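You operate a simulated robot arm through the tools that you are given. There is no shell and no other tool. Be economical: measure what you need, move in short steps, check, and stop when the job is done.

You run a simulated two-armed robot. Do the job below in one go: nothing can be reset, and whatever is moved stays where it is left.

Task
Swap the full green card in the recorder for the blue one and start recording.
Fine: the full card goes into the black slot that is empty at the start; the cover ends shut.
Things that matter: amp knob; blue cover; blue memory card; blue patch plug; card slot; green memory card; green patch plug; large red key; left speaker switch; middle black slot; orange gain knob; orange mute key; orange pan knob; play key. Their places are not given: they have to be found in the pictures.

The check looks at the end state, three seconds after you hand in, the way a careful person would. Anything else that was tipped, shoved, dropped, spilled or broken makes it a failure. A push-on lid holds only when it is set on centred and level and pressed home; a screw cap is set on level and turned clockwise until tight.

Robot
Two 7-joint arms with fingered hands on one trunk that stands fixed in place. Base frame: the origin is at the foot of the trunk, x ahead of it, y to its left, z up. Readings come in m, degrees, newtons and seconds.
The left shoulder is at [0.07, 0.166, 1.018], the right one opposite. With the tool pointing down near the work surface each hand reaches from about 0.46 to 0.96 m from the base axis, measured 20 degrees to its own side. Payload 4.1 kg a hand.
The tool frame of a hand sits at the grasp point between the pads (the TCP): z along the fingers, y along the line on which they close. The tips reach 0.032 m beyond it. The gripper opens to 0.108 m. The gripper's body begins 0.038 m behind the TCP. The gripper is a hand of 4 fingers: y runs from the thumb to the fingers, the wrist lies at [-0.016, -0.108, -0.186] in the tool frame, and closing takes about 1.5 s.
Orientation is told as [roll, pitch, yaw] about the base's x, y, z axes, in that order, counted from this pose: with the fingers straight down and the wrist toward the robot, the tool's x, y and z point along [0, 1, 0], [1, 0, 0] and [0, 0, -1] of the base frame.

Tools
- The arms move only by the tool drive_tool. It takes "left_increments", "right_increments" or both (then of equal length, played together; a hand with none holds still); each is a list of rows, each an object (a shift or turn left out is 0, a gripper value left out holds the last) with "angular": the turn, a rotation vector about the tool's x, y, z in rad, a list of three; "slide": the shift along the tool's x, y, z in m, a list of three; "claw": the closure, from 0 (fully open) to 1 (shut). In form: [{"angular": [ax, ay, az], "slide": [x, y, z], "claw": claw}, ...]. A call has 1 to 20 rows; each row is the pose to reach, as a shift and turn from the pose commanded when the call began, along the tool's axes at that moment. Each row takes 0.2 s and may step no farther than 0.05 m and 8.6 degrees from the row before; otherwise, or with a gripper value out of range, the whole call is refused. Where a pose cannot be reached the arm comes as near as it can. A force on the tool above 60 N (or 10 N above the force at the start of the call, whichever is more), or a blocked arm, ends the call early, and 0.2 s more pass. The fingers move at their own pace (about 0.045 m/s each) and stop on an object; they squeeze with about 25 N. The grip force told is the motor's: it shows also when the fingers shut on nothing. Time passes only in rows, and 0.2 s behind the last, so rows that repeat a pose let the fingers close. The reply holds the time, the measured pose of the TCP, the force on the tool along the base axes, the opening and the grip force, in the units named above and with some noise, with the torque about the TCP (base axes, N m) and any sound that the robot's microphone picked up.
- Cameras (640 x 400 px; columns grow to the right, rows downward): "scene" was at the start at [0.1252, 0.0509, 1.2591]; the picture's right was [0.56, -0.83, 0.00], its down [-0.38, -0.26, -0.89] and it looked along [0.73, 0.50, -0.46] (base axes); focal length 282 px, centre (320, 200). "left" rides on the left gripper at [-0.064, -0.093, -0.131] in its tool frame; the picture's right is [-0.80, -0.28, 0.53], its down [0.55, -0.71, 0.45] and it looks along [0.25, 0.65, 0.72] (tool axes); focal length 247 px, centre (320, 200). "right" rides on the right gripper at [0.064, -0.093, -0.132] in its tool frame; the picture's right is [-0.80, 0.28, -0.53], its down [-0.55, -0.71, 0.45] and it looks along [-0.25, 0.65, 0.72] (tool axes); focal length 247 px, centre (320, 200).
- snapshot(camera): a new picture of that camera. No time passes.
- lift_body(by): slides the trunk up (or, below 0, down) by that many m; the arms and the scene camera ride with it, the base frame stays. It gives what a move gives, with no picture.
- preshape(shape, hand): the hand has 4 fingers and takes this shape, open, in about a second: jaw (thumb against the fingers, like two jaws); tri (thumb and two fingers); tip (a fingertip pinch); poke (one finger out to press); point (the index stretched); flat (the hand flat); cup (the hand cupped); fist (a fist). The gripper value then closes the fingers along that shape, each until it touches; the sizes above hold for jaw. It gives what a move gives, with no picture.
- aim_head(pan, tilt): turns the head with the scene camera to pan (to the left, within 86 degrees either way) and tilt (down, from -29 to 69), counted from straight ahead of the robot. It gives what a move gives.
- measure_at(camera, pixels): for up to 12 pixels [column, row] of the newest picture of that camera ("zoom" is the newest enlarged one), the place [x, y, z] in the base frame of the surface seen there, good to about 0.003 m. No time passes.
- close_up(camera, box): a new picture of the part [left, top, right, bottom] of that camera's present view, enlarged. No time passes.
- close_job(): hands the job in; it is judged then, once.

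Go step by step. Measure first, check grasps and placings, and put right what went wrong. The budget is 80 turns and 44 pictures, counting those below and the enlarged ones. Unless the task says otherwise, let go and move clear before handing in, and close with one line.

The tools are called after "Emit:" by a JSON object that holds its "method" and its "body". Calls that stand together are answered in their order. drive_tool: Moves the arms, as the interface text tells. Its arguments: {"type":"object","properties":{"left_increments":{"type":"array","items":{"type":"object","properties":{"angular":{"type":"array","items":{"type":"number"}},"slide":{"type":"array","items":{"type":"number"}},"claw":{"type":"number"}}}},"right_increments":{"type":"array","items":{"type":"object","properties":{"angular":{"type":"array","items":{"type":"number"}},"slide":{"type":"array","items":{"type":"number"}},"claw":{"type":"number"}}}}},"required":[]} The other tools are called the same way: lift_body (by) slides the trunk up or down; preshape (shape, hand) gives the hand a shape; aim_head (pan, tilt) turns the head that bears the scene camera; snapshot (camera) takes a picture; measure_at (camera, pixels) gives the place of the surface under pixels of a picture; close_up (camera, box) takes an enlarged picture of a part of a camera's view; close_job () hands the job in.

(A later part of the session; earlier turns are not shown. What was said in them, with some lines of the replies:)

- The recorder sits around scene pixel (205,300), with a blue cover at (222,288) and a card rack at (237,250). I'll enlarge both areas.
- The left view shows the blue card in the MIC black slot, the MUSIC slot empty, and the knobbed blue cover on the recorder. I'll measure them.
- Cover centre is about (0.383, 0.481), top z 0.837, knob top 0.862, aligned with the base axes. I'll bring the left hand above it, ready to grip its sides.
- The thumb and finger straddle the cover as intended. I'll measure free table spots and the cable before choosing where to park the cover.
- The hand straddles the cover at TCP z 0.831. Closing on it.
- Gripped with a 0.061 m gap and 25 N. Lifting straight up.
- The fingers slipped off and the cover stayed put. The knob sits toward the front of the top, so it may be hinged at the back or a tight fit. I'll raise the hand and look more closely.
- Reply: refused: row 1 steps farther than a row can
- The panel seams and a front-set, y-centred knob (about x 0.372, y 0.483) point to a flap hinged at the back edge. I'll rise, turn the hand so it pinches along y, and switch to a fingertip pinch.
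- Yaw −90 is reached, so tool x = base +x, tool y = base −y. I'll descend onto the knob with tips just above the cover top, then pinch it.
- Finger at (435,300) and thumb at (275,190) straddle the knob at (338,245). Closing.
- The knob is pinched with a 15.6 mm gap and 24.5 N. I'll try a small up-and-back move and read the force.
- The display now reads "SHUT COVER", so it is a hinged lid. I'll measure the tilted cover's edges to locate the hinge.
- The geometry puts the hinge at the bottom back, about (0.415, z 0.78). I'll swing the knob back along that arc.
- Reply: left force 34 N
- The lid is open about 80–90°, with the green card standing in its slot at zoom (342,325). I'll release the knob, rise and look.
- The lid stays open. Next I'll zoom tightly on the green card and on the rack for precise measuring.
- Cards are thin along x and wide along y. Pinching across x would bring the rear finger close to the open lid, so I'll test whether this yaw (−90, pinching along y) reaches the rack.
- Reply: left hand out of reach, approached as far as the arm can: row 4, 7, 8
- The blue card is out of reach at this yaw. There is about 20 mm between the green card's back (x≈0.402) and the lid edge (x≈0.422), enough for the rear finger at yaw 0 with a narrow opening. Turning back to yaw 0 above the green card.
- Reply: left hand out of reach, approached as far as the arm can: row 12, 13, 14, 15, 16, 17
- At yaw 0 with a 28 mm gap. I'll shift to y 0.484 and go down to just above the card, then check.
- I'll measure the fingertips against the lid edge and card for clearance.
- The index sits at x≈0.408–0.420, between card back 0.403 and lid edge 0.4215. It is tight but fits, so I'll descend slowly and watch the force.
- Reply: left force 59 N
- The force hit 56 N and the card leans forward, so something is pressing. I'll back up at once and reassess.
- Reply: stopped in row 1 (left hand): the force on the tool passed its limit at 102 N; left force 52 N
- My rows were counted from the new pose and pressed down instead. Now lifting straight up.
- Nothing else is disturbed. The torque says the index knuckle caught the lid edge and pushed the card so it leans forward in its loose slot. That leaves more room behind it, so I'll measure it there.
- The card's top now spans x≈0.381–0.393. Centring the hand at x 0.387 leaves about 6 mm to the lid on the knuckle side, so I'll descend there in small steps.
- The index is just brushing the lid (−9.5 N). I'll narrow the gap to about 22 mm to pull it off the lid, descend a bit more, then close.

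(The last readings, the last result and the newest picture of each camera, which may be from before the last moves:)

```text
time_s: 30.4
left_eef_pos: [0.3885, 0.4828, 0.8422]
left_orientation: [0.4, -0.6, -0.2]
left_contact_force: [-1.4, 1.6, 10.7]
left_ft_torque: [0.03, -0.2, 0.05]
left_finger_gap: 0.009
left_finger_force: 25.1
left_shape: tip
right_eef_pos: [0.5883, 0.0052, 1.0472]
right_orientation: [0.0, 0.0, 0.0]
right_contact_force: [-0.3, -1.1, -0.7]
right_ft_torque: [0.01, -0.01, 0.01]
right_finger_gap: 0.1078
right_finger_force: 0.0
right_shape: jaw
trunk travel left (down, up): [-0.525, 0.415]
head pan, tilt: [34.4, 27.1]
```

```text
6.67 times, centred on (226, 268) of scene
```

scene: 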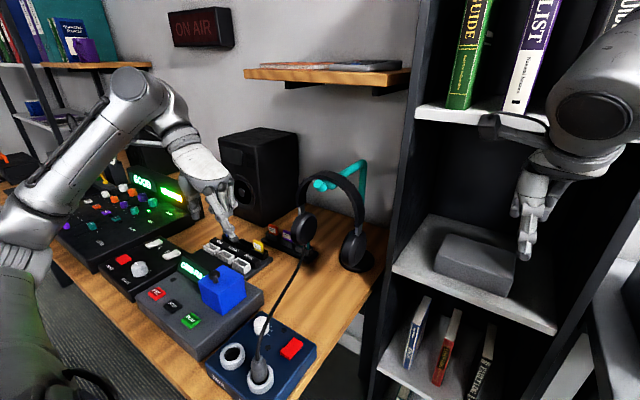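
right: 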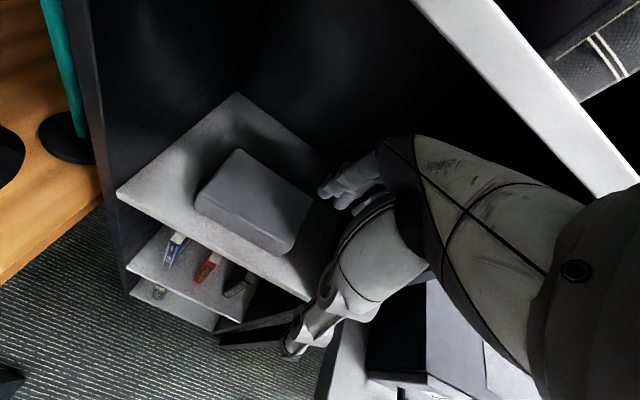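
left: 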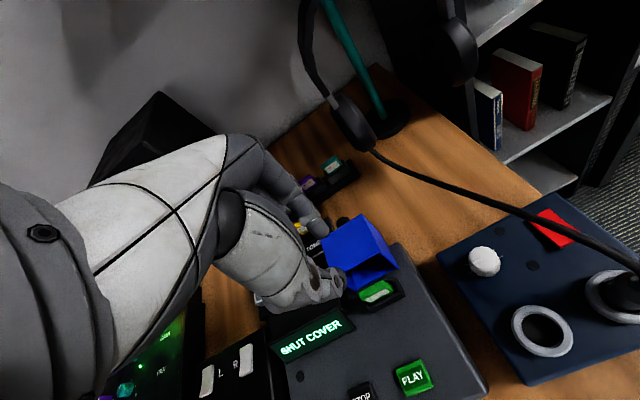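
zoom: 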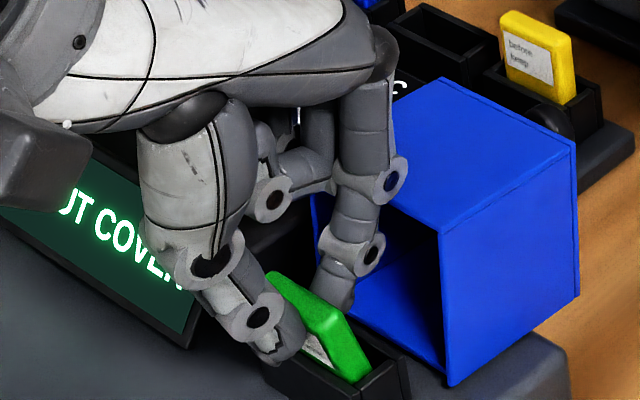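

The card is gripped (9 mm gap, 25 N), though tilted in the pinch. Lifting straight up.

Emit:
{"method": "drive_tool", "body": {"left_increments": [{"slide": [0, 0, -0.01]}, {"slide": [0, -0.002, -0.025]}, {"slide": [0, -0.004, -0.045]}, {"slide": [0, -0.004, -0.07]}, {"slide": [0, -0.004, -0.1]}, {"slide": [0, -0.004, -0.1]}]}}

Emit:
{"method": "close_up", "body": {"camera": "scene", "box": [160, 188, 280, 288]}}

Emit:
{"method": "close_up", "body": {"camera": "left", "box": [260, 180, 460, 330]}}

```text
time_s: 31.8
left_eef_pos: [0.3921, 0.4893, 0.9216]
left_orientation: [0.9, -0.9, 0.1]
left_contact_force: [0.8, -0.4, -0.1]
left_ft_torque: [0.01, -0.01, -0.02]
left_finger_gap: 0.0092
left_finger_force: 25.1
left_shape: tip
left hand out of reach, approached as far as the arm can: row 5, 6
right_eef_pos: [0.5893, 0.0077, 1.0471]
right_orientation: [-0.1, -0.1, 0.0]
right_contact_force: [0.3, 0.4, -0.3]
right_ft_torque: [0.0, 0.02, 0.06]
right_finger_gap: 0.1077
right_finger_force: 0.1
right_shape: jaw
trunk travel left (down, up): [-0.525, 0.415]
head pan, tilt: [34.4, 27.1]
```

```text
4.00 times, centred on (220, 238) of scene
```

zoom: 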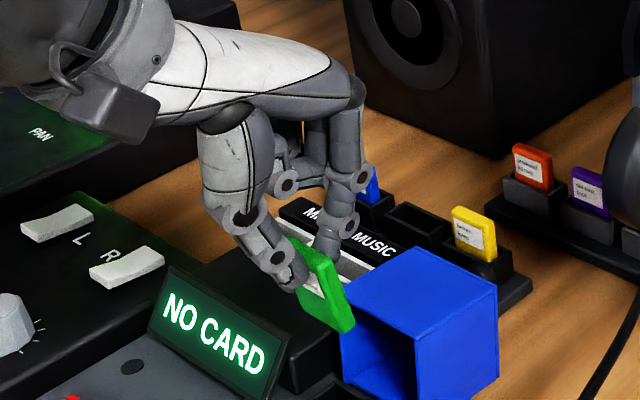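

```text
2.67 times, centred on (360, 255) of left
```

zoom: 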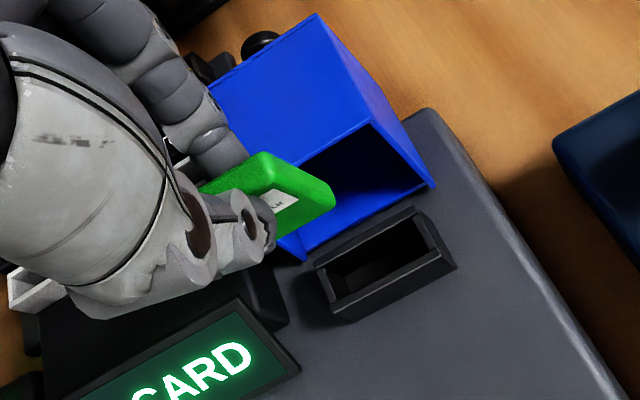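

The display says "NO CARD". The card is held but leans about 20°, bottom toward +x. I'll carry it above the middle black slot, pitching the hand to straighten the card, and then measure.

Emit:
{"method": "drive_tool", "body": {"left_increments": [{"slide": [0.02, 0.035, -0.005]}, {"slide": [0.045, 0.07, -0.01]}, {"slide": [0.075, 0.105, -0.01]}, {"slide": [0.1, 0.14, -0.01], "angular": [0.13, 0, 0]}, {"slide": [0.133, 0.17, -0.01], "angular": [0.26, 0, 0]}, {"slide": [0.133, 0.18, -0.01], "angular": [0.35, 0, 0]}, {"slide": [0.133, 0.18, -0.01], "angular": [0.35, 0, 0]}]}}

Emit:
{"method": "close_up", "body": {"camera": "scene", "box": [200, 170, 296, 266]}}

```text
time_s: 33.4
left_eef_pos: [0.5697, 0.6237, 0.9332]
left_orientation: [0.4, 19.6, 0.0]
left_contact_force: [-0.2, 0.8, 0.2]
left_ft_torque: [-0.01, 0.03, -0.03]
left_finger_gap: 0.0089
left_finger_force: 25.7
left_shape: tip
right_eef_pos: [0.5893, 0.0062, 1.046]
right_orientation: [0.0, 0.1, -0.1]
right_contact_force: [-1.2, -0.1, -0.6]
right_ft_torque: [-0.02, -0.01, 0.01]
right_finger_gap: 0.1077
right_finger_force: 0.2
right_shape: jaw
trunk travel left (down, up): [-0.525, 0.415]
head pan, tilt: [34.4, 27.1]
```

```text
4.17 times, centred on (248, 218) of scene
```

zoom: 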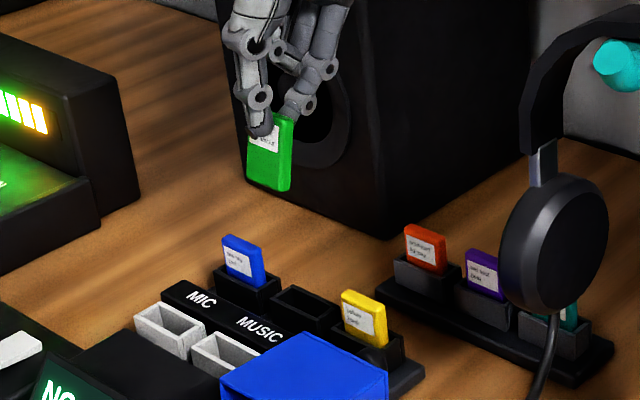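

Card and slot are both visible, so I'll measure the card's lower corners, the empty slot rim and the blue card.

Emit:
{"method": "measure_at", "body": {"camera": "zoom", "pixels": [[252, 172], [272, 183], [268, 160], [282, 188], [284, 150], [276, 303], [292, 290], [334, 311], [318, 328], [304, 305], [228, 244], [262, 270]]}}

Emit:
{"method": "close_up", "body": {"camera": "scene", "box": [240, 182, 300, 260]}}

Emit:
{"method": "measure_at", "body": {"camera": "zoom", "pixels": [[150, 100], [165, 30], [140, 175], [220, 200], [240, 120], [235, 190]]}}

```text
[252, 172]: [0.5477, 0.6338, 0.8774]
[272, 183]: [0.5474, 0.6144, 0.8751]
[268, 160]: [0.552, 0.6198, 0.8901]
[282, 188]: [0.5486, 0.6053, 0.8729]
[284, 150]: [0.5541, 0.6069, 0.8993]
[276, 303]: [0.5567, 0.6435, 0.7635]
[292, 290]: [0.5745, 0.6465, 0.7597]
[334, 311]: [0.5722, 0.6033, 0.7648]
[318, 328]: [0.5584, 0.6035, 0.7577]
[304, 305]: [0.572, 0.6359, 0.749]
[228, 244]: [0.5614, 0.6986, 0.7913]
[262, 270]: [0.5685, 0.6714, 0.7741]
```

```text
5.13 times, centred on (270, 221) of scene
```

zoom: 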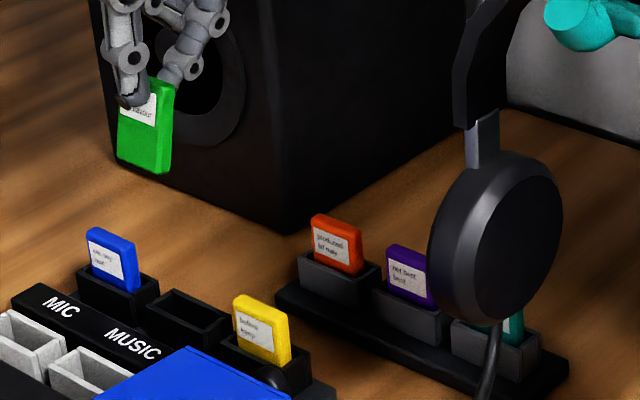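

```text
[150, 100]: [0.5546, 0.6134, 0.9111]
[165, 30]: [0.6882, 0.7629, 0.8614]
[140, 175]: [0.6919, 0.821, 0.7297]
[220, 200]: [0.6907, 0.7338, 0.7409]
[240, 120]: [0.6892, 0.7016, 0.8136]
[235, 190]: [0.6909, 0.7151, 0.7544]
```

After the pitch change, the card leans about 11° the other way. I'll take back 0.19 rad, centre it over the slot (≈0.5665, 0.624, rim z 0.7635) and lower it to about 2 cm above.

Emit:
{"method": "drive_tool", "body": {"left_increments": [{"slide": [0, 0, 0], "angular": [-0.1, 0, 0]}, {"slide": [0.004, 0.003, -0.001], "angular": [-0.19, 0, 0]}, {"slide": [0.004, 0.015, 0.037], "angular": [-0.19, 0, 0]}, {"slide": [0.004, 0.0323, 0.0819], "angular": [-0.19, 0, 0]}, {"slide": [0.004, 0.0323, 0.0819], "angular": [-0.19, 0, 0]}]}}

Emit:
{"method": "close_up", "body": {"camera": "scene", "box": [206, 210, 270, 250]}}

```text
time_s: 34.6
left_eef_pos: [0.577, 0.6284, 0.8449]
left_orientation: [0.5, 8.6, -0.1]
left_contact_force: [-0.4, 0.0, 0.0]
left_ft_torque: [-0.01, -0.01, 0.04]
left_finger_gap: 0.009
left_finger_force: 25.5
left_shape: tip
right_eef_pos: [0.5897, 0.005, 1.0468]
right_orientation: [0.0, 0.0, -0.1]
right_contact_force: [-0.1, 0.2, 0.4]
right_ft_torque: [0.01, -0.01, 0.01]
right_finger_gap: 0.1074
right_finger_force: 0.0
right_shape: jaw
trunk travel left (down, up): [-0.525, 0.415]
head pan, tilt: [34.4, 27.1]
```

```text
10.00 times, centred on (238, 230) of scene
```

zoom: 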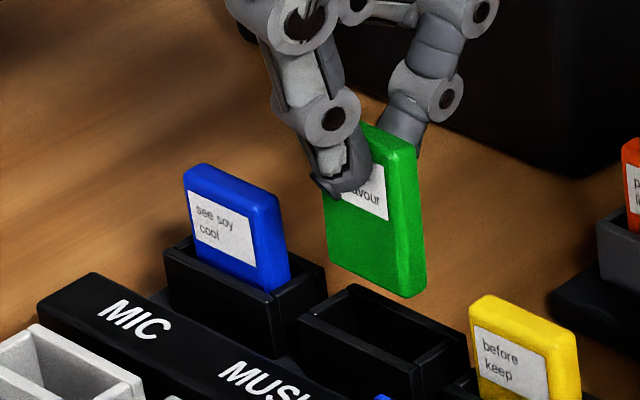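

Clear view. Measuring the card's lower corners, the slot rim corners and the blue card.

Emit:
{"method": "measure_at", "body": {"camera": "zoom", "pixels": [[332, 255], [398, 288], [404, 190], [420, 270], [303, 321], [356, 290], [462, 337], [412, 369], [190, 180], [252, 215], [268, 285], [340, 312]]}}

```text
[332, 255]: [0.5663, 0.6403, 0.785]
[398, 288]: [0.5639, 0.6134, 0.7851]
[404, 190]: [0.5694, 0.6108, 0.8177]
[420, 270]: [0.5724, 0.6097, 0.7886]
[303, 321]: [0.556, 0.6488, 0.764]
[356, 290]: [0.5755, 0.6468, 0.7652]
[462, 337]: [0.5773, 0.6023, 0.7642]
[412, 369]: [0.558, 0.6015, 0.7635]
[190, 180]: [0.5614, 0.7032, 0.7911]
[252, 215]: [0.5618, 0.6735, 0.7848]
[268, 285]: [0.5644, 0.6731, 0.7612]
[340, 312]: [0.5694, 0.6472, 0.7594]
```

The slot spans x 0.556–0.577, y 0.602–0.648, so its centre is (0.5665, 0.625). The card bottom is about 4° off and 7 mm far back. Correcting that and starting the insertion.

Emit:
{"method": "drive_tool", "body": {"left_increments": [{"slide": [-0.001, -0.0077, 0.0012], "angular": [-0.07, 0, 0]}, {"slide": [-0.001, -0.0077, 0.0012], "angular": [-0.07, 0, 0]}, {"slide": [-0.001, -0.0062, 0.0111], "angular": [-0.07, 0, 0]}, {"slide": [-0.001, -0.0047, 0.021], "angular": [-0.07, 0, 0]}, {"slide": [-0.001, -0.0039, 0.026], "angular": [-0.07, 0, 0]}]}}

Emit:
{"method": "close_up", "body": {"camera": "scene", "box": [206, 210, 270, 250]}}

```text
time_s: 35.8
left_eef_pos: [0.5676, 0.627, 0.821]
left_orientation: [0.3, 4.6, -0.1]
left_contact_force: [-0.4, 0.2, -0.6]
left_ft_torque: [0.0, -0.04, -0.02]
left_finger_gap: 0.0091
left_finger_force: 24.5
left_shape: tip
right_eef_pos: [0.5889, 0.0068, 1.0465]
right_orientation: [-0.1, 0.0, 0.0]
right_contact_force: [-0.7, -0.3, -0.3]
right_ft_torque: [0.0, -0.03, -0.02]
right_finger_gap: 0.1077
right_finger_force: 0.0
right_shape: jaw
trunk travel left (down, up): [-0.525, 0.415]
head pan, tilt: [34.4, 27.1]
```

```text
10.00 times, centred on (238, 230) of scene
```

zoom: 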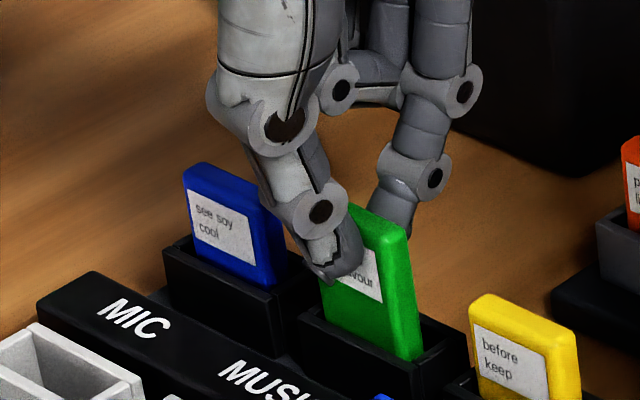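

The card has entered freely with no force. I'll lower it another 12 mm, then release and rise.

Emit:
{"method": "drive_tool", "body": {"left_increments": [{"slide": [0, 0.0005, 0.006]}, {"slide": [0, 0.001, 0.012]}, {"slide": [0, 0.001, 0.012]}]}}

```text
time_s: 36.6
left_eef_pos: [0.567, 0.628, 0.8087]
left_orientation: [0.4, 4.6, -0.2]
left_contact_force: [1.3, -0.6, 3.4]
left_ft_torque: [-0.01, -0.03, 0.02]
left_finger_gap: 0.009
left_finger_force: 25.1
left_shape: tip
right_eef_pos: [0.5895, 0.0058, 1.0475]
right_orientation: [0.1, 0.0, -0.1]
right_contact_force: [-0.2, -0.2, -0.1]
right_ft_torque: [-0.01, 0.03, 0.03]
right_finger_gap: 0.1077
right_finger_force: 0.0
right_shape: jaw
trunk travel left (down, up): [-0.525, 0.415]
head pan, tilt: [34.4, 27.1]
```

It is seated lightly (3.4 N). Releasing, rising, levelling the pitch and moving above the blue card at (0.5665, 0.688).

Emit:
{"method": "drive_tool", "body": {"left_increments": [{"claw": 0.72}, {"claw": 0.72}, {"claw": 0.72}, {"slide": [0, 0, -0.03], "claw": 0.72}, {"slide": [0, 0, -0.07]}, {"slide": [0.0, 0, -0.09], "angular": [-0.08, 0, 0]}, {"slide": [0.03, 0.0, -0.09], "angular": [-0.08, 0, 0]}, {"slide": [0.061, 0.0, -0.09], "angular": [-0.08, 0, 0]}, {"slide": [0.061, 0.0, -0.09], "angular": [-0.08, 0, 0]}]}}

Emit:
{"method": "close_up", "body": {"camera": "scene", "box": [198, 200, 278, 250]}}

```text
time_s: 38.6
left_eef_pos: [0.5739, 0.6884, 0.901]
left_orientation: [0.4, -0.1, -0.2]
left_contact_force: [-0.6, 0.1, 0.5]
left_ft_torque: [0.03, 0.01, 0.01]
left_finger_gap: 0.03
left_finger_force: 0.1
left_shape: tip
right_eef_pos: [0.5894, 0.0057, 1.0478]
right_orientation: [0.1, 0.0, 0.0]
right_contact_force: [0.5, -0.1, 0.5]
right_ft_torque: [-0.01, 0.0, -0.01]
right_finger_gap: 0.1078
right_finger_force: 0.1
right_shape: jaw
trunk travel left (down, up): [-0.525, 0.415]
head pan, tilt: [34.4, 27.1]
```

```text
8.00 times, centred on (238, 225) of scene
```

zoom: 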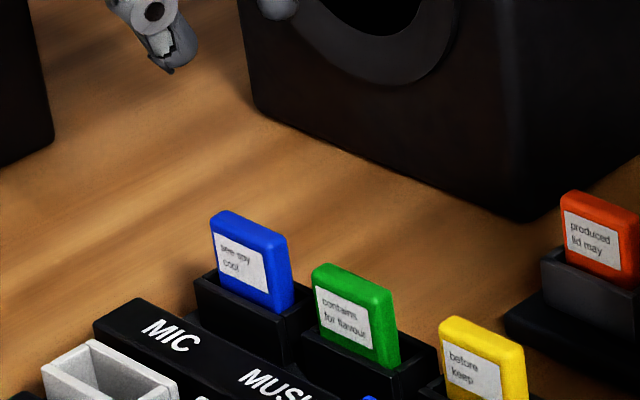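

The green card stands properly in the middle slot, level with its neighbours. One measure of the blue card's top before the grasp.

Emit:
{"method": "measure_at", "body": {"camera": "zoom", "pixels": [[240, 222], [265, 238], [230, 212], [268, 225], [282, 240], [240, 255], [250, 215], [292, 300], [205, 278]]}}

```text
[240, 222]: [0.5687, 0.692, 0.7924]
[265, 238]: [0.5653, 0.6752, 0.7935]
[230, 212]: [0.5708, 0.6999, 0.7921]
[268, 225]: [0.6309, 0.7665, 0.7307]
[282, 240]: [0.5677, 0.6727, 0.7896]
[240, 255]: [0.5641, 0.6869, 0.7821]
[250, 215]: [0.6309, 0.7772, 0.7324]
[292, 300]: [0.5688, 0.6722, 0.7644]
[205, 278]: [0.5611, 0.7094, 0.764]
```

Blue card top centre is about (0.569, 0.687, 0.7925). Descending around it and closing.

Emit:
{"method": "drive_tool", "body": {"left_increments": [{"slide": [-0.0015, -0.005, 0.03]}, {"slide": [-0.0015, -0.005, 0.06]}, {"slide": [-0.0015, -0.005, 0.08]}, {"slide": [-0.0015, -0.005, 0.093]}, {"slide": [-0.0015, -0.005, 0.093]}, {"slide": [-0.0015, -0.005, 0.093], "claw": 1}, {"slide": [-0.0015, -0.005, 0.093], "claw": 1}, {"slide": [-0.0015, -0.005, 0.093], "claw": 1}, {"slide": [-0.0015, -0.005, 0.093], "claw": 1}, {"slide": [-0.0015, -0.005, 0.093], "claw": 1}]}}

```text
time_s: 40.8
left_eef_pos: [0.571, 0.6877, 0.806]
left_orientation: [0.5, 0.0, -0.2]
left_contact_force: [-0.2, -0.2, 0.3]
left_ft_torque: [0.0, 0.0, 0.01]
left_finger_gap: 0.0047
left_finger_force: 24.3
left_shape: tip
right_eef_pos: [0.5889, 0.0069, 1.0472]
right_orientation: [0.1, 0.0, 0.1]
right_contact_force: [-0.1, 0.3, 0.2]
right_ft_torque: [0.0, 0.01, 0.03]
right_finger_gap: 0.1074
right_finger_force: 0.0
right_shape: jaw
trunk travel left (down, up): [-0.525, 0.415]
head pan, tilt: [34.4, 27.1]
```

The gap reads 4.7 mm, smaller than before. I'll lift and check whether the card is held.

Emit:
{"method": "drive_tool", "body": {"left_increments": [{"slide": [0, 0, -0.015]}, {"slide": [0, 0, -0.04]}, {"slide": [0, 0, -0.075]}, {"slide": [0, 0, -0.11]}, {"slide": [0, 0, -0.11]}]}}

Emit:
{"method": "close_up", "body": {"camera": "scene", "box": [190, 180, 270, 250]}}

```text
time_s: 42.0
left_eef_pos: [0.569, 0.6854, 0.9176]
left_orientation: [0.4, 0.1, -0.3]
left_contact_force: [0.2, -0.2, -0.3]
left_ft_torque: [-0.01, -0.01, 0.01]
left_finger_gap: 0.0048
left_finger_force: 24.8
left_shape: tip
right_eef_pos: [0.5885, 0.0063, 1.0464]
right_orientation: [0.0, 0.0, -0.1]
right_contact_force: [0.1, 0.5, -0.5]
right_ft_torque: [-0.02, -0.03, 0.01]
right_finger_gap: 0.1076
right_finger_force: 0.0
right_shape: jaw
trunk travel left (down, up): [-0.525, 0.415]
head pan, tilt: [34.4, 27.1]
```

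```text
5.71 times, centred on (230, 215) of scene
```

zoom: 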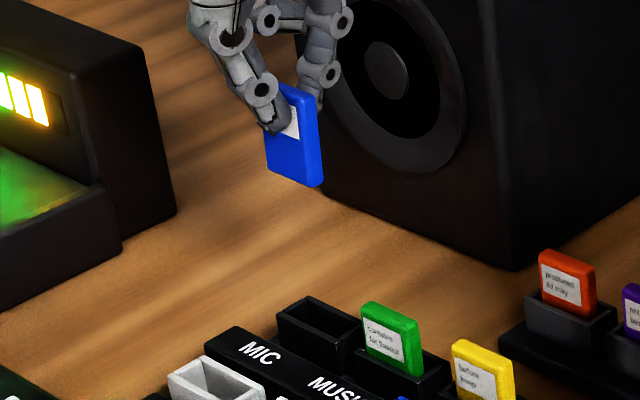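

The blue card is held upright. Measuring its position relative to the TCP.

Emit:
{"method": "measure_at", "body": {"camera": "zoom", "pixels": [[270, 165], [300, 178], [295, 150], [310, 110], [316, 180], [318, 120], [272, 145], [305, 175]]}}

```text
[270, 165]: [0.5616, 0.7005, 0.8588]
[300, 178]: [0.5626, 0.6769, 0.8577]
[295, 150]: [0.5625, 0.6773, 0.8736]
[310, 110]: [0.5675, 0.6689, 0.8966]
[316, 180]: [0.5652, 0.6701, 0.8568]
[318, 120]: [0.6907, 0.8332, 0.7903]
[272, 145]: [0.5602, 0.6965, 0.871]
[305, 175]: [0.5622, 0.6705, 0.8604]
```

The card is centred on the TCP in y, about 2 mm forward in x, with its bottom 62 mm below. I'll carry it around the front of the lid to above the recorder slot (centre ≈0.394, 0.483), pitching −6° to keep the knuckle off the lid.

Emit:
{"method": "drive_tool", "body": {"left_increments": [{"slide": [0, -0.04, -0.005]}, {"slide": [0, -0.085, -0.005]}, {"slide": [-0.01, -0.13, -0.005]}, {"slide": [-0.04, -0.165, -0.005]}, {"slide": [-0.08, -0.1785, -0.005]}, {"slide": [-0.125, -0.1785, 0.0]}, {"slide": [-0.17, -0.1785, 0.0], "angular": [-0.06, 0, 0]}, {"slide": [-0.203, -0.1785, 0.01], "angular": [-0.112, 0, 0]}, {"slide": [-0.203, -0.1785, 0.03], "angular": [-0.112, 0, 0]}, {"slide": [-0.203, -0.1785, 0.03], "angular": [-0.112, 0, 0]}]}}

Emit:
{"method": "close_up", "body": {"camera": "scene", "box": [184, 232, 264, 302]}}

```text
time_s: 44.2
left_eef_pos: [0.3902, 0.4846, 0.8848]
left_orientation: [0.4, -6.4, -0.3]
left_contact_force: [0.1, -0.2, -0.7]
left_ft_torque: [0.02, -0.01, -0.02]
left_finger_gap: 0.0048
left_finger_force: 24.9
left_shape: tip
right_eef_pos: [0.5894, 0.0051, 1.0479]
right_orientation: [0.0, 0.0, 0.0]
right_contact_force: [0.1, 0.6, 0.6]
right_ft_torque: [0.01, -0.03, 0.01]
right_finger_gap: 0.1074
right_finger_force: 0.0
right_shape: jaw
trunk travel left (down, up): [-0.525, 0.415]
head pan, tilt: [34.4, 27.1]
```

```text
5.71 times, centred on (224, 267) of scene
```

zoom: 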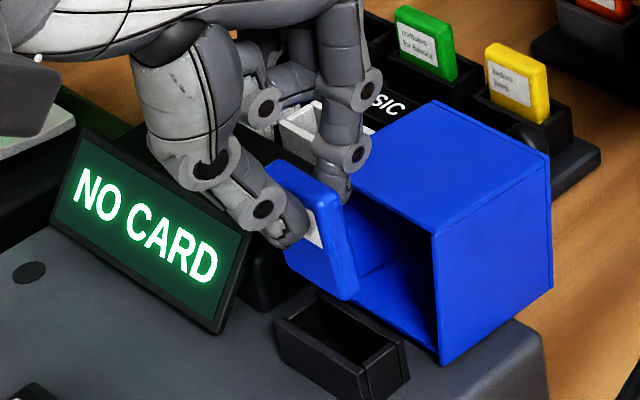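

Card and empty slot both show. Measuring their relation before inserting.

Emit:
{"method": "measure_at", "body": {"camera": "zoom", "pixels": [[292, 258], [335, 290], [330, 260], [350, 292], [345, 240], [278, 324], [318, 296], [402, 351], [363, 372], [340, 330], [432, 240]]}}

```text
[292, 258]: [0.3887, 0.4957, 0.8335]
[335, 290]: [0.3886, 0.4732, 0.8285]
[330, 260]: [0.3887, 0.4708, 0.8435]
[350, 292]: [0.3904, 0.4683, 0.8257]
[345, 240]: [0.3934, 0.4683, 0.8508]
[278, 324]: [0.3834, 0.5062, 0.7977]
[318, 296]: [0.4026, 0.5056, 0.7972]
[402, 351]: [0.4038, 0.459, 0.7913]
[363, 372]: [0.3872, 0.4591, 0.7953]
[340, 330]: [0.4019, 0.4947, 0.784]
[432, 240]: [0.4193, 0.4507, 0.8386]
```

Card bottom centre is about (0.393, 0.4845) over the slot at (0.394, 0.4825). A tiny correction, then down in small steps.

Emit:
{"method": "drive_tool", "body": {"left_increments": [{"slide": [-0.0015, 0.0, 0.008]}, {"slide": [-0.0015, -0.0008, 0.016]}, {"slide": [-0.0015, -0.0017, 0.024]}, {"slide": [-0.0015, -0.0026, 0.032]}, {"slide": [-0.0015, -0.0026, 0.032]}]}}

Emit:
{"method": "close_up", "body": {"camera": "scene", "box": [184, 232, 264, 302]}}

```text
time_s: 45.4
left_eef_pos: [0.3909, 0.4832, 0.8525]
left_orientation: [0.4, -6.3, -0.1]
left_contact_force: [-0.9, 0.2, -0.7]
left_ft_torque: [0.01, 0.02, 0.0]
left_finger_gap: 0.0046
left_finger_force: 25.2
left_shape: tip
right_eef_pos: [0.5881, 0.0063, 1.0468]
right_orientation: [0.0, 0.0, 0.1]
right_contact_force: [0.4, 0.2, 0.1]
right_ft_torque: [0.01, 0.02, 0.01]
right_finger_gap: 0.1079
right_finger_force: 0.0
right_shape: jaw
trunk travel left (down, up): [-0.525, 0.415]
head pan, tilt: [34.4, 27.1]
```

```text
5.71 times, centred on (224, 267) of scene
```

zoom: 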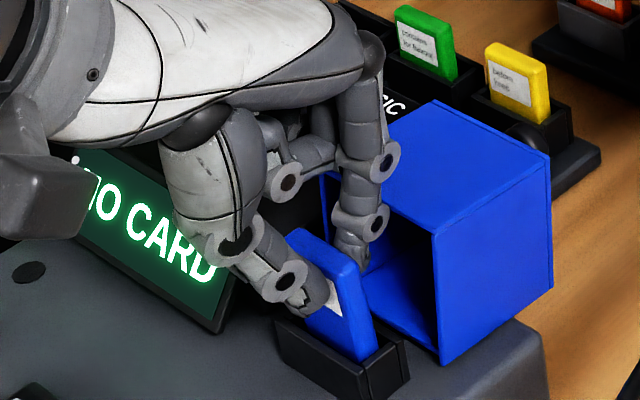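

The card has entered without contact. Lowering the last 14 mm.

Emit:
{"method": "drive_tool", "body": {"left_increments": [{"slide": [0, -0.0007, 0.006]}, {"slide": [0, -0.0012, 0.011]}, {"slide": [0, -0.0015, 0.014]}, {"slide": [0, -0.0015, 0.014]}]}}

```text
time_s: 46.4
left_eef_pos: [0.391, 0.4815, 0.839]
left_orientation: [0.4, -6.3, -0.1]
left_contact_force: [-4.9, 0.0, 3.4]
left_ft_torque: [0.01, -0.14, 0.0]
left_finger_gap: 0.0048
left_finger_force: 25.3
left_shape: tip
right_eef_pos: [0.5877, 0.0071, 1.048]
right_orientation: [-0.1, 0.0, 0.0]
right_contact_force: [-0.4, -0.4, -0.4]
right_ft_torque: [0.03, 0.03, -0.03]
right_finger_gap: 0.1077
right_finger_force: 0.1
right_shape: jaw
trunk travel left (down, up): [-0.525, 0.415]
head pan, tilt: [34.4, 27.1]
```

Light contact, about 4 N, so it is seated. I'll open only slightly, rise and check the display.

Emit:
{"method": "drive_tool", "body": {"left_increments": [{"claw": 0.86}, {"claw": 0.86}, {"slide": [0, 0, -0.015], "claw": 0.86}, {"slide": [0, 0, -0.035], "claw": 0.86}, {"slide": [0, 0, -0.065], "claw": 0.86}, {"slide": [0, 0, -0.08], "claw": 0.86}, {"slide": [0, 0, -0.08], "claw": 0.86}]}}

Emit:
{"method": "close_up", "body": {"camera": "scene", "box": [154, 222, 274, 302]}}

```text
time_s: 48.0
left_eef_pos: [0.3831, 0.4812, 0.9178]
left_orientation: [0.5, -6.4, -0.2]
left_contact_force: [-1.1, -0.7, 0.2]
left_ft_torque: [0.02, -0.04, -0.01]
left_finger_gap: 0.0148
left_finger_force: 0.1
left_shape: tip
right_eef_pos: [0.5882, 0.0064, 1.0467]
right_orientation: [0.0, 0.0, 0.0]
right_contact_force: [0.0, 0.4, -0.2]
right_ft_torque: [0.0, -0.01, -0.02]
right_finger_gap: 0.1075
right_finger_force: 0.0
right_shape: jaw
trunk travel left (down, up): [-0.525, 0.415]
head pan, tilt: [34.4, 27.1]
```

```text
5.00 times, centred on (214, 262) of scene
```

zoom: 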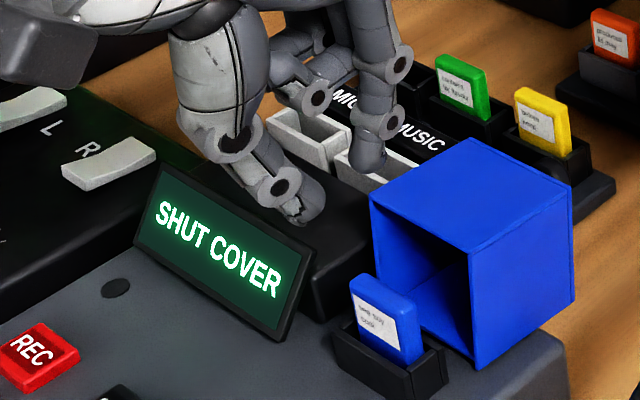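

The display now reads "SHUT COVER", so the recorder accepts the blue card. To shut the lid I'll reverse the earlier knob swing; first level the hand and move up behind the lid.

Emit:
{"method": "drive_tool", "body": {"left_increments": [{"slide": [0, 0.02, -0.02], "angular": [0.06, 0, 0], "claw": 0.86}, {"slide": [0.001, 0.055, -0.033], "angular": [0.112, 0, 0]}, {"slide": [0.001, 0.081, -0.033], "angular": [0.112, 0, 0]}, {"slide": [0.001, 0.081, -0.033], "angular": [0.112, 0, 0]}]}}

```text
time_s: 49.0
left_eef_pos: [0.4611, 0.4807, 0.9613]
left_orientation: [0.6, 0.0, -0.1]
left_contact_force: [-0.4, -0.3, 0.5]
left_ft_torque: [0.05, 0.0, 0.03]
left_finger_gap: 0.0152
left_finger_force: 0.1
left_shape: tip
left hand out of reach, approached as far as the arm can: row 1, 2
right_eef_pos: [0.5882, 0.0058, 1.0473]
right_orientation: [0.1, 0.1, 0.1]
right_contact_force: [0.0, 0.0, 0.2]
right_ft_torque: [0.0, -0.01, 0.0]
right_finger_gap: 0.1076
right_finger_force: 0.0
right_shape: jaw
trunk travel left (down, up): [-0.525, 0.415]
head pan, tilt: [34.4, 27.1]
```

Level again. Yawing −90 with the fingers opened to about 5 cm, above the knob at about (0.492, 0.483).

Emit:
{"method": "drive_tool", "body": {"left_increments": [{"slide": [0, 0.01, 0], "angular": [0, 0, 0.14], "claw": 0.5}, {"slide": [0, 0.02, 0], "angular": [0, 0, 0.28]}, {"slide": [0.002, 0.029, 0], "angular": [0, 0, 0.42]}, {"slide": [0.002, 0.029, 0], "angular": [0, 0, 0.56]}, {"slide": [0.002, 0.029, 0], "angular": [0, 0, 0.7]}, {"slide": [0.002, 0.029, 0], "angular": [0, 0, 0.84]}, {"slide": [0.002, 0.029, 0], "angular": [0, 0, 0.98]}, {"slide": [0.002, 0.029, 0], "angular": [0, 0, 1.12]}, {"slide": [0.002, 0.029, 0], "angular": [0, 0, 1.26]}, {"slide": [0.002, 0.029, 0], "angular": [0, 0, 1.4]}, {"slide": [0.002, 0.029, 0], "angular": [0, 0, 1.54]}, {"slide": [0.002, 0.029, 0], "angular": [0, 0, 1.57]}, {"slide": [0.002, 0.029, 0], "angular": [0, 0, 1.57]}]}}

Emit:
{"method": "snapshot", "body": {"camera": "left"}}

```text
time_s: 51.8
left_eef_pos: [0.4871, 0.485, 0.9594]
left_orientation: [0.0, 0.4, -90.2]
left_contact_force: [0.2, -0.4, -0.5]
left_ft_torque: [0.0, 0.01, 0.0]
left_finger_gap: 0.0535
left_finger_force: 0.1
left_shape: tip
right_eef_pos: [0.5892, 0.0066, 1.0461]
right_orientation: [0.0, 0.1, 0.0]
right_contact_force: [0.4, -1.0, -0.2]
right_ft_torque: [0.0, 0.02, 0.01]
right_finger_gap: 0.1074
right_finger_force: 0.1
right_shape: jaw
trunk travel left (down, up): [-0.525, 0.415]
head pan, tilt: [34.4, 27.1]
```

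```text
2 pictures are left
```

left: 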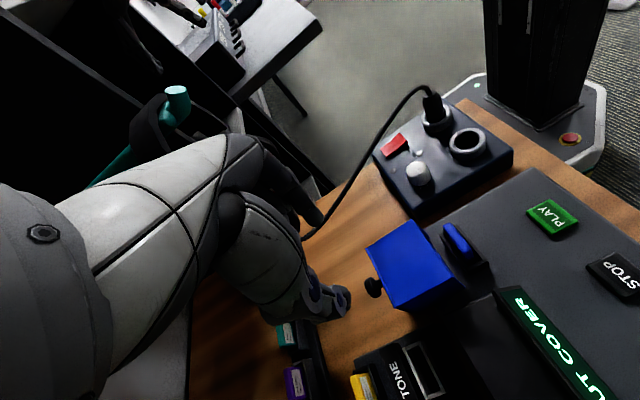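

Two pictures are left. The knob shows at (373,287), so I'll measure it and the lid edges from this view.

Emit:
{"method": "measure_at", "body": {"camera": "left", "pixels": [[373, 287], [371, 283], [375, 292], [370, 250], [395, 303], [405, 250], [417, 224], [450, 275], [549, 216], [556, 392], [335, 300]]}}

```text
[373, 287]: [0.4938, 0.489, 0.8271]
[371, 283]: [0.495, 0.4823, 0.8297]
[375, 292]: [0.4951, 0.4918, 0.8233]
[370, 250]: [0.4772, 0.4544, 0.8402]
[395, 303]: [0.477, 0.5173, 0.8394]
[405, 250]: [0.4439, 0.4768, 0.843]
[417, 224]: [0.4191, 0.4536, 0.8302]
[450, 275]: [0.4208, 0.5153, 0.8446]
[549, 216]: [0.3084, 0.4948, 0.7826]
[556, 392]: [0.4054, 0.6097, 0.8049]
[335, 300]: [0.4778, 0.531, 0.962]
```

The ball is at about (0.495, 0.485, 0.820). Lowering over it with the tips at z≈0.812 and pinching.

Emit:
{"method": "drive_tool", "body": {"left_increments": [{"slide": [0.008, 0, 0.03]}, {"slide": [0.008, 0, 0.07]}, {"slide": [0.008, 0, 0.1]}, {"slide": [0.008, 0, 0.115]}, {"slide": [0.008, 0, 0.115]}, {"slide": [0.008, 0, 0.115], "claw": 1}, {"slide": [0.008, 0, 0.115], "claw": 1}, {"slide": [0.008, 0, 0.115], "claw": 1}, {"slide": [0.008, 0, 0.115], "claw": 1}, {"slide": [0.008, 0, 0.115], "claw": 1}, {"slide": [0.008, 0, 0.115], "claw": 1}]}}

```text
time_s: 54.2
left_eef_pos: [0.4944, 0.4864, 0.8408]
left_orientation: [-0.1, 0.4, -90.0]
left_contact_force: [-7.1, 1.3, -3.1]
left_ft_torque: [0.04, 0.2, -0.01]
left_finger_gap: 0.0157
left_finger_force: 25.1
left_shape: tip
right_eef_pos: [0.5894, 0.0065, 1.0476]
right_orientation: [0.0, 0.0, 0.0]
right_contact_force: [0.4, -0.3, -0.7]
right_ft_torque: [0.02, 0.0, -0.01]
right_finger_gap: 0.1077
right_finger_force: 0.0
right_shape: jaw
trunk travel left (down, up): [-0.525, 0.415]
head pan, tilt: [34.4, 27.1]
```

Knob gripped with a 15.7 mm gap. Swinging it forward along the arc to shut.

Emit:
{"method": "drive_tool", "body": {"left_increments": [{"slide": [-0.005, 0, -0.008]}, {"slide": [-0.011, 0, -0.0155]}, {"slide": [-0.019, 0, -0.0235]}, {"slide": [-0.0275, 0, -0.0305]}, {"slide": [-0.037, 0, -0.036]}, {"slide": [-0.047, 0, -0.0405]}, {"slide": [-0.058, 0, -0.0435]}, {"slide": [-0.069, 0, -0.045]}, {"slide": [-0.08, 0, -0.045]}, {"slide": [-0.091, 0, -0.044]}, {"slide": [-0.1055, 0, -0.04]}, {"slide": [-0.1145, 0, -0.036]}, {"slide": [-0.1185, 0, -0.0335]}, {"slide": [-0.1185, 0, -0.0335]}]}}

```text
time_s: 57.2
left_eef_pos: [0.3767, 0.4849, 0.8801]
left_orientation: [0.0, 0.5, -90.1]
left_contact_force: [-7.8, 1.5, 16.9]
left_ft_torque: [0.05, 0.07, 0.08]
left_finger_gap: 0.014
left_finger_force: 24.8
left_shape: tip
right_eef_pos: [0.5874, 0.0047, 1.0478]
right_orientation: [0.1, 0.0, 0.0]
right_contact_force: [-0.2, 0.5, -0.9]
right_ft_torque: [-0.01, 0.02, 0.03]
right_finger_gap: 0.1075
right_finger_force: 0.0
right_shape: jaw
trunk travel left (down, up): [-0.525, 0.415]
head pan, tilt: [34.4, 27.1]
```

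The lid resists with about 17 N upward, so it is probably shut or nearly so. I'll release, rise, close the fingertips and press lightly down on the knob.

Emit:
{"method": "drive_tool", "body": {"left_increments": [{"claw": 0.5}, {"claw": 0.5}, {"claw": 0.5}, {"slide": [0, 0, -0.03], "claw": 0.5}, {"slide": [0, 0, -0.05], "claw": 1}, {"slide": [0, 0, -0.05], "claw": 1}, {"slide": [0, 0, -0.05], "claw": 1}, {"slide": [0, 0, -0.05], "claw": 1}, {"slide": [0, 0, -0.05], "claw": 1}]}}

```text
time_s: 59.2
left_eef_pos: [0.3761, 0.4855, 0.9269]
left_orientation: [-0.1, 0.5, -90.1]
left_contact_force: [0.2, -0.5, 0.4]
left_ft_torque: [0.0, 0.03, -0.02]
left_finger_gap: 0.0
left_finger_force: 24.9
left_shape: tip
right_eef_pos: [0.5891, 0.0067, 1.0466]
right_orientation: [0.0, 0.2, 0.0]
right_contact_force: [-1.0, -1.0, 1.0]
right_ft_torque: [-0.01, -0.01, -0.01]
right_finger_gap: 0.1079
right_finger_force: 0.1
right_shape: jaw
trunk travel left (down, up): [-0.525, 0.415]
head pan, tilt: [34.4, 27.1]
```

Emit:
{"method": "drive_tool", "body": {"left_increments": [{"slide": [-0.004, 0, 0.015]}, {"slide": [-0.004, 0, 0.025]}, {"slide": [-0.004, 0, 0.03]}, {"slide": [-0.004, 0, 0.034]}, {"slide": [-0.004, 0, 0.036]}]}}

```text
time_s: 60.4
left_eef_pos: [0.3738, 0.4837, 0.8939]
left_orientation: [0.2, 0.6, -90.0]
left_contact_force: [0.6, 2.9, 13.5]
left_ft_torque: [0.22, -0.01, 0.0]
left_finger_gap: 0.0
left_finger_force: 24.6
left_shape: tip
right_eef_pos: [0.5888, 0.0053, 1.0483]
right_orientation: [-0.1, 0.0, 0.0]
right_contact_force: [0.3, -0.5, -0.4]
right_ft_torque: [0.03, 0.04, 0.0]
right_finger_gap: 0.1075
right_finger_force: 0.0
right_shape: jaw
trunk travel left (down, up): [-0.525, 0.415]
head pan, tilt: [34.4, 27.1]
```

Contact came at TCP 0.894, putting the knob top at 0.862, exactly the shut height, so the lid is closed. Moving above REC at about (0.308, 0.619, top 0.782).

Emit:
{"method": "drive_tool", "body": {"left_increments": [{"slide": [0, 0, -0.03]}, {"slide": [-0.01, -0.02, -0.05]}, {"slide": [-0.03, -0.06, -0.05]}, {"slide": [-0.05, -0.1, -0.05]}, {"slide": [-0.066, -0.135, -0.045]}, {"slide": [-0.066, -0.135, -0.01]}, {"slide": [-0.066, -0.135, 0.03]}, {"slide": [-0.066, -0.135, 0.055]}, {"slide": [-0.066, -0.135, 0.055]}]}}

```text
time_s: 62.4
left_eef_pos: [0.31, 0.6196, 0.8379]
left_orientation: [0.0, 0.4, -90.1]
left_contact_force: [0.2, 0.7, 0.3]
left_ft_torque: [0.01, 0.0, -0.02]
left_finger_gap: 0.0001
left_finger_force: 25.2
left_shape: tip
right_eef_pos: [0.5883, 0.0056, 1.0471]
right_orientation: [0.0, -0.1, 0.1]
right_contact_force: [0.2, -0.6, -1.0]
right_ft_torque: [-0.01, -0.01, -0.02]
right_finger_gap: 0.1077
right_finger_force: 0.1
right_shape: jaw
trunk travel left (down, up): [-0.525, 0.415]
head pan, tilt: [34.4, 27.1]
```

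Directly above REC. Pressing down slowly.

Emit:
{"method": "drive_tool", "body": {"left_increments": [{"slide": [-0.001, 0, 0.015]}, {"slide": [-0.001, 0, 0.021]}, {"slide": [-0.001, 0, 0.024]}, {"slide": [-0.001, 0, 0.027]}, {"slide": [-0.001, 0, 0.029]}]}}

```text
time_s: 63.6
left_eef_pos: [0.3065, 0.6195, 0.8112]
left_orientation: [0.1, 0.5, -90.1]
left_contact_force: [0.3, 2.3, 10.0]
left_ft_torque: [0.01, 0.03, 0.01]
left_finger_gap: 0.0002
left_finger_force: 24.8
left_shape: tip
right_eef_pos: [0.5892, 0.0054, 1.0481]
right_orientation: [0.1, 0.1, 0.0]
right_contact_force: [-0.4, -0.3, 0.5]
right_ft_torque: [-0.03, -0.05, -0.04]
right_finger_gap: 0.1075
right_finger_force: 0.1
right_shape: jaw
trunk travel left (down, up): [-0.525, 0.415]
head pan, tilt: [34.4, 27.1]
heard: click
```

A click was heard. Lifting clear and checking the display.

Emit:
{"method": "drive_tool", "body": {"left_increments": [{"slide": [0, 0, -0.03]}, {"slide": [0, 0, -0.07]}, {"slide": [0, -0.02, -0.11]}, {"slide": [0, -0.05, -0.14]}, {"slide": [0, -0.08, -0.16]}, {"slide": [0, -0.08, -0.16]}]}}

Emit:
{"method": "close_up", "body": {"camera": "scene", "box": [120, 200, 330, 330]}}

```text
time_s: 65.0
left_eef_pos: [0.3054, 0.7018, 0.9672]
left_orientation: [-0.1, 0.3, -90.2]
left_contact_force: [-0.6, -0.7, -0.1]
left_ft_torque: [0.01, 0.0, 0.05]
left_finger_gap: 0.0002
left_finger_force: 25.5
left_shape: tip
right_eef_pos: [0.5887, 0.0045, 1.0468]
right_orientation: [0.0, -0.1, 0.0]
right_contact_force: [0.4, 0.0, 0.8]
right_ft_torque: [-0.02, 0.01, 0.01]
right_finger_gap: 0.1076
right_finger_force: 0.0
right_shape: jaw
trunk travel left (down, up): [-0.525, 0.415]
head pan, tilt: [34.4, 27.1]
```

```text
3.05 times, centred on (225, 265) of scene
```

zoom: 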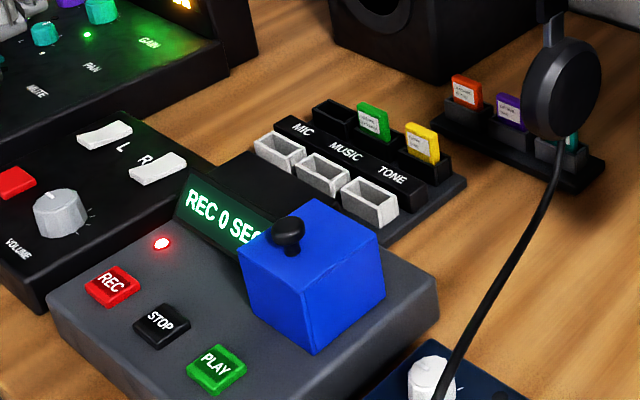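

The display reads "REC 0 SEC" with the red light on, the cover is shut and the green card stands in the middle black slot. The hand is clear, so I'm handing in.

Emit:
{"method": "close_job", "body": {}}

```text
The job is handed in.
```

The job is done: the blue card is in the recorder, the full green card is in the middle black slot, the cover is shut and the recorder is recording (display "REC 0 SEC", red light on).
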